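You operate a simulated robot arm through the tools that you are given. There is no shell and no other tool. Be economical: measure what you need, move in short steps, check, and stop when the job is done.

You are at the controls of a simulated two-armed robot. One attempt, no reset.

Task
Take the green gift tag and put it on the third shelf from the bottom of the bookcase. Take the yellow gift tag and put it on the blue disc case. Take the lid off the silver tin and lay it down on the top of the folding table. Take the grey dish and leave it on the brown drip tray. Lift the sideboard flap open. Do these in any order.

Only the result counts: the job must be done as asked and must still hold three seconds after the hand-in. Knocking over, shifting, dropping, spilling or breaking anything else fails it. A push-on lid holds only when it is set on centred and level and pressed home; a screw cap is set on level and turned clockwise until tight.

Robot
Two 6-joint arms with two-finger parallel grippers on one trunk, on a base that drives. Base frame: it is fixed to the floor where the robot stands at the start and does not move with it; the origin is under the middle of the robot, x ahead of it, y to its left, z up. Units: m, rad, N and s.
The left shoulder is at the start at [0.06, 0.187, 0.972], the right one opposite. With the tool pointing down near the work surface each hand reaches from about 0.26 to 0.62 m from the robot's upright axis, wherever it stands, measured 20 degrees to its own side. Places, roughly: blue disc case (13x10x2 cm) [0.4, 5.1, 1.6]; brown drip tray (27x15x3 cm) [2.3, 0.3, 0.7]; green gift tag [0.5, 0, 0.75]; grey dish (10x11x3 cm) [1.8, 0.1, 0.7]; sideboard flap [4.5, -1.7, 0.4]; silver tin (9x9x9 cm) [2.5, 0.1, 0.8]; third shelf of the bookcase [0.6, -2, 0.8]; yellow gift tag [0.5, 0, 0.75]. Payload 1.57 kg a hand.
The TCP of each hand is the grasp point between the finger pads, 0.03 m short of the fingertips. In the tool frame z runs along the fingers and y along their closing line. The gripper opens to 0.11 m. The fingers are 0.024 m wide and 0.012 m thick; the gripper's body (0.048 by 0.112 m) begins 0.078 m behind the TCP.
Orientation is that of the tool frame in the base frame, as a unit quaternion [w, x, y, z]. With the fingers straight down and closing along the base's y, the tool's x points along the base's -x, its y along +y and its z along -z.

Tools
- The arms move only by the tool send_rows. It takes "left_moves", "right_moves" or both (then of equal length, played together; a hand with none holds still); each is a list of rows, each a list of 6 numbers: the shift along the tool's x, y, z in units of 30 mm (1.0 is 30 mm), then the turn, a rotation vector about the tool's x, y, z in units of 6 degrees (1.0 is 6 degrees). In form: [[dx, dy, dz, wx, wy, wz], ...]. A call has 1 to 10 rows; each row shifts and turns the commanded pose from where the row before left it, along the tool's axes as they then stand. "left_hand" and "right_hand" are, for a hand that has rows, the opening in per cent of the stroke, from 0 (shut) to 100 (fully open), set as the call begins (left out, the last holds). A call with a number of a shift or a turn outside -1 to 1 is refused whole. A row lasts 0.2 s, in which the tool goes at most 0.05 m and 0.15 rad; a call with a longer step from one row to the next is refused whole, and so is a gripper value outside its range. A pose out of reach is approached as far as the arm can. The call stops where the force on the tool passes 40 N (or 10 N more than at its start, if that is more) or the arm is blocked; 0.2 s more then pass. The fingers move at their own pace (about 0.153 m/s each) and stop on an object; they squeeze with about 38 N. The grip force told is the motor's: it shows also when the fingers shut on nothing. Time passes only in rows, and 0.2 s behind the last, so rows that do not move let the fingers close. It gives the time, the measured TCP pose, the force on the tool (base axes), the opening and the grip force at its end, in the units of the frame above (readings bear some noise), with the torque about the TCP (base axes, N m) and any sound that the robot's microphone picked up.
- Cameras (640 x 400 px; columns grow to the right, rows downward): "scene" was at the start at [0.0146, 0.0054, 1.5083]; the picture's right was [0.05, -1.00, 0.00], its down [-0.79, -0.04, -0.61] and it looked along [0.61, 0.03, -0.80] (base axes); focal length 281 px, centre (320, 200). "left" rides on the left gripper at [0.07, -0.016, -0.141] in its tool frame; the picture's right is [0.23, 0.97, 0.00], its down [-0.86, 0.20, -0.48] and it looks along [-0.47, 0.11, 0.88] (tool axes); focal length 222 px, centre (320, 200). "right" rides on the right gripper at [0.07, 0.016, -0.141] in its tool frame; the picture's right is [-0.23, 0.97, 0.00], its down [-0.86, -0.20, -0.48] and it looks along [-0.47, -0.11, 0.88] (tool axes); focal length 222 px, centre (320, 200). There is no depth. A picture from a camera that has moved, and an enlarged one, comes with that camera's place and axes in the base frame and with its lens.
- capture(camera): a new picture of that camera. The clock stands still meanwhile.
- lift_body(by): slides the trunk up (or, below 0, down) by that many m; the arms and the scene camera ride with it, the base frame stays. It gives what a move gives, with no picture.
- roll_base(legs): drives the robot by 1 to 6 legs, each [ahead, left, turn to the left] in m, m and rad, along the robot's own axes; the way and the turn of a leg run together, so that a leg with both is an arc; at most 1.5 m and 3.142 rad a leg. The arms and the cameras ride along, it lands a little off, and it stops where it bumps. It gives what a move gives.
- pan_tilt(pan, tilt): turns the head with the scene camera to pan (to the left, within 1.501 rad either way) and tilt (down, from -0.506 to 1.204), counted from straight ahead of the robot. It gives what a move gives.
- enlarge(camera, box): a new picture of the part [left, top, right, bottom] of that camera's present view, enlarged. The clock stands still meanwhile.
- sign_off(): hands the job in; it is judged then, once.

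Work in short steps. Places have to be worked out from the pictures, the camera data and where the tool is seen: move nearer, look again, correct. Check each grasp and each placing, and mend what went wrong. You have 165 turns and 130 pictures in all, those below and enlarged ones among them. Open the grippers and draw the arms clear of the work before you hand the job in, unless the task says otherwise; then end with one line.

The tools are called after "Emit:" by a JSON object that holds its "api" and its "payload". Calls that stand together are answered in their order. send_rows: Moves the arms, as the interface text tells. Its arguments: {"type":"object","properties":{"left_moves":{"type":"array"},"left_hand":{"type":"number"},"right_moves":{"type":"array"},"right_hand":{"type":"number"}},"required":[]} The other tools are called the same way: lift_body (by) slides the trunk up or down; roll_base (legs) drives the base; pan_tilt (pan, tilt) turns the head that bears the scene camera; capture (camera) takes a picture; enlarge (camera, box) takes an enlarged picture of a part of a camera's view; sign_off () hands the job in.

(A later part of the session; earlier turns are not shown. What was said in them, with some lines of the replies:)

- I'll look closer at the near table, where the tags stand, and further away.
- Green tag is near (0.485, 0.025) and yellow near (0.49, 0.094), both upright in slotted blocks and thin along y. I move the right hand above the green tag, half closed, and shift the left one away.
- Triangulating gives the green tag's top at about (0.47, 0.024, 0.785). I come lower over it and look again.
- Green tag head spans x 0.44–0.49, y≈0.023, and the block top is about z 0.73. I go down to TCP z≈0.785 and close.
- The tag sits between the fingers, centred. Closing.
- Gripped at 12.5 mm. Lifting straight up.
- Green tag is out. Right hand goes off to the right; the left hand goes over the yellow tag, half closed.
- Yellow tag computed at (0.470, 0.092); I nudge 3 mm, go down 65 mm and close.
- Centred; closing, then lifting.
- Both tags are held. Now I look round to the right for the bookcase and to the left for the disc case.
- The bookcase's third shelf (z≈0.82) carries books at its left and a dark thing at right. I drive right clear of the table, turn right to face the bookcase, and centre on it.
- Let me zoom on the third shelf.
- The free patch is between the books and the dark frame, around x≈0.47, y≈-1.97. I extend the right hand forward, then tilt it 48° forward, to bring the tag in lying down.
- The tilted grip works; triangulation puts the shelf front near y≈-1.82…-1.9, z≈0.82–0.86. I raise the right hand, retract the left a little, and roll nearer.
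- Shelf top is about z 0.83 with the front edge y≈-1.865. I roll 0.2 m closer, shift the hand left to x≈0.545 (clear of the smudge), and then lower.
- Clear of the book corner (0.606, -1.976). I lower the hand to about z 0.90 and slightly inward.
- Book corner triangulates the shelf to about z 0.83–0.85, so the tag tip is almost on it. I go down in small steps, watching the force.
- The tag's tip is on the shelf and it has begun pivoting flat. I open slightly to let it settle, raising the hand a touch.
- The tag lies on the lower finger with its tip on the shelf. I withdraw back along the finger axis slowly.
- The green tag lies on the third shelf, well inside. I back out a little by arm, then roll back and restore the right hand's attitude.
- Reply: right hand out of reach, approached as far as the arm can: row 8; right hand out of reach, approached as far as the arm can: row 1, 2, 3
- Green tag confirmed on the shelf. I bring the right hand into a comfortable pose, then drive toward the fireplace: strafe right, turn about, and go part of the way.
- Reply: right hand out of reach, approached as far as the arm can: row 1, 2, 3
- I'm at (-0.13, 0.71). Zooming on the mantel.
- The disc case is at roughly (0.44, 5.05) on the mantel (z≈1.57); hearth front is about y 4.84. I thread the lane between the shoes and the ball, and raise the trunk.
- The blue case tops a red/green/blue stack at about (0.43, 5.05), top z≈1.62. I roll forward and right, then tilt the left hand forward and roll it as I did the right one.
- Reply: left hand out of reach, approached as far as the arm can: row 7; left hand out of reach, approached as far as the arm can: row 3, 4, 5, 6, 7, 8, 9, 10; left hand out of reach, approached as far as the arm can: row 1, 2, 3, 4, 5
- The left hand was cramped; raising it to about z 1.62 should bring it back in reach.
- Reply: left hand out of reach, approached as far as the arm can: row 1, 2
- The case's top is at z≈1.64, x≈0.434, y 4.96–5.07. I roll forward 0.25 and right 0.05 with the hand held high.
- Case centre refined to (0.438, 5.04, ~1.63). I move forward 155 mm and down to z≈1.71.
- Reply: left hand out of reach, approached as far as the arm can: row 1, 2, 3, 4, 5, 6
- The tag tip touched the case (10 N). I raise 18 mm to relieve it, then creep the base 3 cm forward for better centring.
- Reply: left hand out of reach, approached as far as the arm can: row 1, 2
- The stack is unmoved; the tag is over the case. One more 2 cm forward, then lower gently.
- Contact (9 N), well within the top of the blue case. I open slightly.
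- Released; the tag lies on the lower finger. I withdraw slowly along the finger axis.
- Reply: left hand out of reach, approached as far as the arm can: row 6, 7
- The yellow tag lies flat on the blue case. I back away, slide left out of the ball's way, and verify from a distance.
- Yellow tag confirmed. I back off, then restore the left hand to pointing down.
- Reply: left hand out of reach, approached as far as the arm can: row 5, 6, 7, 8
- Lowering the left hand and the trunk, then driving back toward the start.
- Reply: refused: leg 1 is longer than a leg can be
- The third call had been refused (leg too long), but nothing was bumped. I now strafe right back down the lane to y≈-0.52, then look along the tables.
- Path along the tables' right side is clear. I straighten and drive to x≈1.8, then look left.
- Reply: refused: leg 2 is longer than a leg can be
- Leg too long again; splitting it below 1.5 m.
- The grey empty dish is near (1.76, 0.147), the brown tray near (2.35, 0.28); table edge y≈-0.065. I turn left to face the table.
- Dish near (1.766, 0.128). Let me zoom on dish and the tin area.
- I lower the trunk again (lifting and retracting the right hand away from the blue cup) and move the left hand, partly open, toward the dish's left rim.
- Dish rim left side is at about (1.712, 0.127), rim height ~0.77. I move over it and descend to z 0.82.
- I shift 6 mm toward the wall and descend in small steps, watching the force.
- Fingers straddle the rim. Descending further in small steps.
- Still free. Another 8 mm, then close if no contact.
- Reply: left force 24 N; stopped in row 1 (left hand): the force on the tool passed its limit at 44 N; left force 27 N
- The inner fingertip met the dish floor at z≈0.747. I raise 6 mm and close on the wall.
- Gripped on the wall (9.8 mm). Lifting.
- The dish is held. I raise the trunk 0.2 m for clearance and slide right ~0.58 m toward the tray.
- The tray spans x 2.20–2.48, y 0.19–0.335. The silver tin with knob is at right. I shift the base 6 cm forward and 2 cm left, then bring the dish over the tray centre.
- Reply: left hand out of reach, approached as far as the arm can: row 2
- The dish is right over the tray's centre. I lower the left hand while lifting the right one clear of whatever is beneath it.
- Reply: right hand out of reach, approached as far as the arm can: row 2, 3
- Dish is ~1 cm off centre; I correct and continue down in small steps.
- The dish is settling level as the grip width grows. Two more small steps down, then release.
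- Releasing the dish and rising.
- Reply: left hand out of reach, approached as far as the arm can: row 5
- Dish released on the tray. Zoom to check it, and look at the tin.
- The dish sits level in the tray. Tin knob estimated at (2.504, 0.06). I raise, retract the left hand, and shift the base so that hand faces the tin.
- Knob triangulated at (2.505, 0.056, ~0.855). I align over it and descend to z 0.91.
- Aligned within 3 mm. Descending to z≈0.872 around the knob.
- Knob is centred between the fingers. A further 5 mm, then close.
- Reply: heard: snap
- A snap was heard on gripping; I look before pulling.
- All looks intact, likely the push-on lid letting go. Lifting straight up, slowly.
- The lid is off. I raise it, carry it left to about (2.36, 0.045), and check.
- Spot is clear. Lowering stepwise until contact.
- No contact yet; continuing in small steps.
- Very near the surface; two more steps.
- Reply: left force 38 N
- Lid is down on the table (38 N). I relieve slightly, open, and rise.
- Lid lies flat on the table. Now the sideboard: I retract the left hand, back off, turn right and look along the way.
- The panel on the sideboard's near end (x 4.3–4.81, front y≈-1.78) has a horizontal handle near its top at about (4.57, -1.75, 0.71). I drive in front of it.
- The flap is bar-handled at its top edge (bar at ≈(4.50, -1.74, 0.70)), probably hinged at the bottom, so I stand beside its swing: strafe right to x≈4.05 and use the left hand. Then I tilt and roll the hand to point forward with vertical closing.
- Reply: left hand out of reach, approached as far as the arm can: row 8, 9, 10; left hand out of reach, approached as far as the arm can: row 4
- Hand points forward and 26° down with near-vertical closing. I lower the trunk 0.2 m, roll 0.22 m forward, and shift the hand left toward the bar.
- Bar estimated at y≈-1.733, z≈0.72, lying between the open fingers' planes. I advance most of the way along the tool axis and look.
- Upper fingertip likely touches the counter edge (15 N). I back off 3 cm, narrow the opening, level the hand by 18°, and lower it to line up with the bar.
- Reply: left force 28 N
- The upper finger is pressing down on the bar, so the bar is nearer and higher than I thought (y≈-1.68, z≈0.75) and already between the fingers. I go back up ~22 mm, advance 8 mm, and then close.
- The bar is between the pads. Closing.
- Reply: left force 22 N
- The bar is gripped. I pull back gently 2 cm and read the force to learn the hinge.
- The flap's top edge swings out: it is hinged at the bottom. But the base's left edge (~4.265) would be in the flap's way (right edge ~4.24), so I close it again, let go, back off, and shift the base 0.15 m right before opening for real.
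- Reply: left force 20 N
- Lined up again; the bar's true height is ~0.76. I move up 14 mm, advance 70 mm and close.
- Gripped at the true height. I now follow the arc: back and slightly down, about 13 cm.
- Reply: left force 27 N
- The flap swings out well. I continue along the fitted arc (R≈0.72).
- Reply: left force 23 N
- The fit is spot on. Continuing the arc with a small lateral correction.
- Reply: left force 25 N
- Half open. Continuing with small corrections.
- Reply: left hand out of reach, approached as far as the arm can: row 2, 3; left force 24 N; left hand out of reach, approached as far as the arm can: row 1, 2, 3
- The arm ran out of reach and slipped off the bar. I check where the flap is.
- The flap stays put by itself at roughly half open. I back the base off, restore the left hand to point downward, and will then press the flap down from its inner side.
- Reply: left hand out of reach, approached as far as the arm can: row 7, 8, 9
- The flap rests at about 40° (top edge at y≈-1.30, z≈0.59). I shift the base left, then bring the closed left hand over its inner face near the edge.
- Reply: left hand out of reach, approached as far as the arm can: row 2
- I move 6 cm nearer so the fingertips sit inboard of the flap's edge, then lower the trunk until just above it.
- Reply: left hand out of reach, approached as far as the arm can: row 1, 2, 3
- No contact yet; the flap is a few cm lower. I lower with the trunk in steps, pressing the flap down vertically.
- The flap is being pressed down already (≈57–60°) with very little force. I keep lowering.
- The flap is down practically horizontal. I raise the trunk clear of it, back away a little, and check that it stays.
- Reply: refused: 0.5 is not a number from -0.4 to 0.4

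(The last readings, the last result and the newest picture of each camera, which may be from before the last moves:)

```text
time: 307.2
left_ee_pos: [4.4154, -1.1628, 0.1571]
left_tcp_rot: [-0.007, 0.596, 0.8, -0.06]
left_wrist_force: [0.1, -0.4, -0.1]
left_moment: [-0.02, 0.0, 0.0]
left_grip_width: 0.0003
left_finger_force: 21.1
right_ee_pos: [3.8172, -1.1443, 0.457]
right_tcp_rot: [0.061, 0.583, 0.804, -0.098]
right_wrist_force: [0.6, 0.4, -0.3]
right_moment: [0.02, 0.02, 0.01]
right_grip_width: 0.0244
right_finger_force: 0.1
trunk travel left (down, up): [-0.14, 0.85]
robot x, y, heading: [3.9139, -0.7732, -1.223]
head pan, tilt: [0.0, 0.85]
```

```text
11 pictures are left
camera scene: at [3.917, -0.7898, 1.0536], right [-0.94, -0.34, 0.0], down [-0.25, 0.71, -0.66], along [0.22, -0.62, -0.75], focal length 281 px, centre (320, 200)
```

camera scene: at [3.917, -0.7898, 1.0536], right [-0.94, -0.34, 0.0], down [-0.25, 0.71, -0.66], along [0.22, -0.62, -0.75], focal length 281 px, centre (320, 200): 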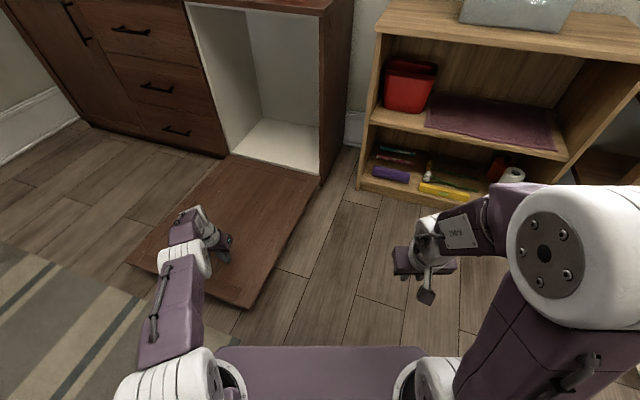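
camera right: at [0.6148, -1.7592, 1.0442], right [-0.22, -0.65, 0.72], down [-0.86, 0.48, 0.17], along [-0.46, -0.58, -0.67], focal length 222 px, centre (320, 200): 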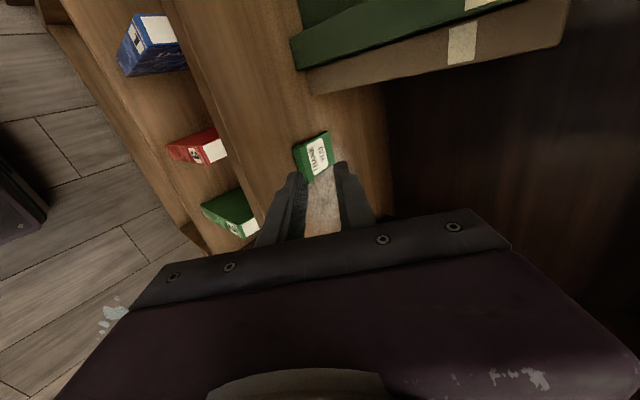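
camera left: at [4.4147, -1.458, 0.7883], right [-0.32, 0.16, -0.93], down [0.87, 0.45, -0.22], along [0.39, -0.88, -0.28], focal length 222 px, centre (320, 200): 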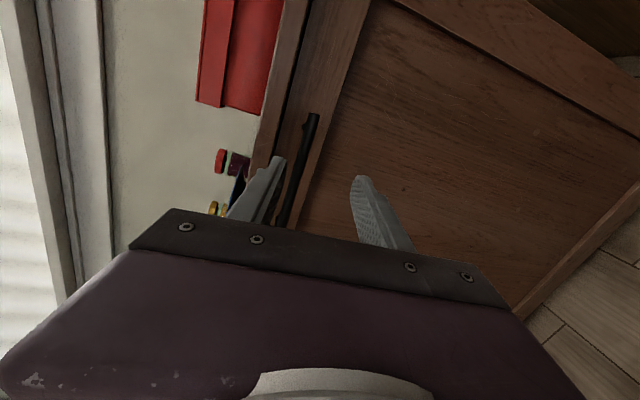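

The lift was refused (too large a step), yet the sideways move touched nothing. Now I raise by 0.4 m, open both grippers, and back off.

Emit:
{"api": "lift_body", "payload": {"by": 0.4}}

Emit:
{"api": "send_rows", "payload": {"left_moves": [[0, 0, 0, 0, 0, 0], [0, 0, 0, 0, 0, 0], [0, 0, 0, 0, 0, 0]], "right_moves": [[0, 0, 0, 0, 0, 0], [0, 0, 0, 0, 0, 0], [0, 0, 0, 0, 0, 0]], "left_hand": 100, "right_hand": 100}}

Emit:
{"api": "roll_base", "payload": {"legs": [[-0.2, -0.2, 0]]}}

Emit:
{"api": "pan_tilt", "payload": {"pan": 0.15, "tilt": 0.7}}

Emit:
{"api": "capture", "payload": {"camera": "scene"}}

```text
time: 311.0
left_ee_pos: [4.4137, -1.1614, 0.5573]
left_tcp_rot: [-0.006, 0.596, 0.8, -0.06]
left_wrist_force: [-0.1, 0.2, 0.1]
left_moment: [-0.04, 0.03, 0.0]
left_grip_width: 0.0001
left_finger_force: 21.3
right_ee_pos: [3.8183, -1.1444, 0.8573]
right_tcp_rot: [0.062, 0.583, 0.804, -0.098]
right_wrist_force: [0.0, -1.0, 0.0]
right_moment: [-0.01, 0.0, -0.03]
right_grip_width: 0.0241
right_finger_force: 0.1
trunk travel left (down, up): [-0.54, 0.45]
robot x, y, heading: [3.9133, -0.7767, -1.227]
head pan, tilt: [0.0, 0.85]
```

```text
time: 311.8
left_ee_pos: [4.4145, -1.1621, 0.5567]
left_tcp_rot: [-0.008, 0.597, 0.8, -0.059]
left_wrist_force: [0.0, -0.6, 0.3]
left_moment: [0.02, 0.02, 0.0]
left_grip_width: 0.11
left_finger_force: 0.0
right_ee_pos: [3.8173, -1.1445, 0.8573]
right_tcp_rot: [0.061, 0.583, 0.804, -0.097]
right_wrist_force: [-0.3, -1.0, -0.2]
right_moment: [-0.02, -0.03, 0.02]
right_grip_width: 0.1099
right_finger_force: 0.1
trunk travel left (down, up): [-0.54, 0.45]
robot x, y, heading: [3.9129, -0.7752, -1.223]
head pan, tilt: [0.0, 0.85]
```

```text
time: 313.8
left_ee_pos: [4.1566, -1.0391, 0.5572]
left_tcp_rot: [-0.007, 0.596, 0.801, -0.059]
left_wrist_force: [0.5, 0.5, -0.2]
left_moment: [-0.01, -0.01, -0.01]
left_grip_width: 0.1103
left_finger_force: 0.1
right_ee_pos: [3.5603, -1.0216, 0.8573]
right_tcp_rot: [0.062, 0.582, 0.805, -0.097]
right_wrist_force: [0.0, 0.5, -0.4]
right_moment: [-0.02, 0.01, 0.01]
right_grip_width: 0.1102
right_finger_force: 0.1
trunk travel left (down, up): [-0.54, 0.45]
robot x, y, heading: [3.6533, -0.6522, -1.225]
head pan, tilt: [0.0, 0.85]
```

```text
time: 314.5
left_ee_pos: [4.1578, -1.0393, 0.5574]
left_tcp_rot: [-0.008, 0.596, 0.8, -0.06]
left_wrist_force: [0.2, 0.0, 0.7]
left_moment: [0.01, 0.0, -0.04]
left_grip_width: 0.1099
left_finger_force: 0.0
right_ee_pos: [3.5602, -1.0213, 0.8565]
right_tcp_rot: [0.062, 0.582, 0.805, -0.097]
right_wrist_force: [-0.5, -0.7, 0.3]
right_moment: [0.0, -0.03, 0.04]
right_grip_width: 0.1103
right_finger_force: 0.1
trunk travel left (down, up): [-0.54, 0.45]
robot x, y, heading: [3.6496, -0.6506, -1.225]
head pan, tilt: [0.15, 0.7]
```

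```text
10 pictures are left
camera scene: at [3.674, -0.6681, 1.4658], right [-0.88, -0.47, 0.0], down [-0.31, 0.57, -0.76], along [0.36, -0.67, -0.64], focal length 281 px, centre (320, 200)
```

scene: 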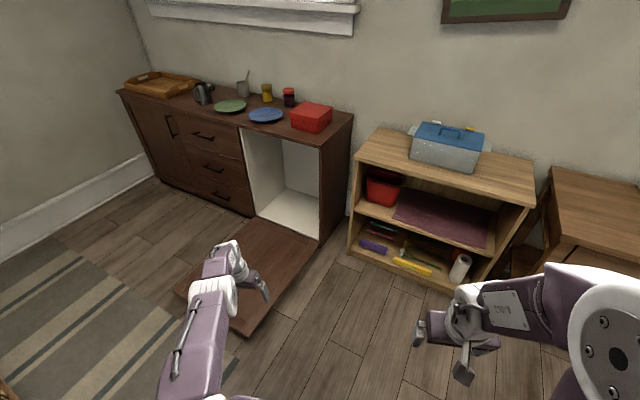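

The flap is fully open and holds on its own. The green tag is on the third shelf, the yellow tag on the blue case, the dish on the drip tray and the lid on the folding table, all checked in earlier pictures. Both grippers are open and clear, so I hand in.

Emit:
{"api": "sign_off", "payload": {}}

```text
The job is handed in.
```

All five jobs were done and the job is handed in: the green tag is on the third shelf, the yellow tag on the blue case, the tin lid on the folding table, the grey dish on the drip tray, and the sideboard flap is down and open (it is hinged at the bottom).
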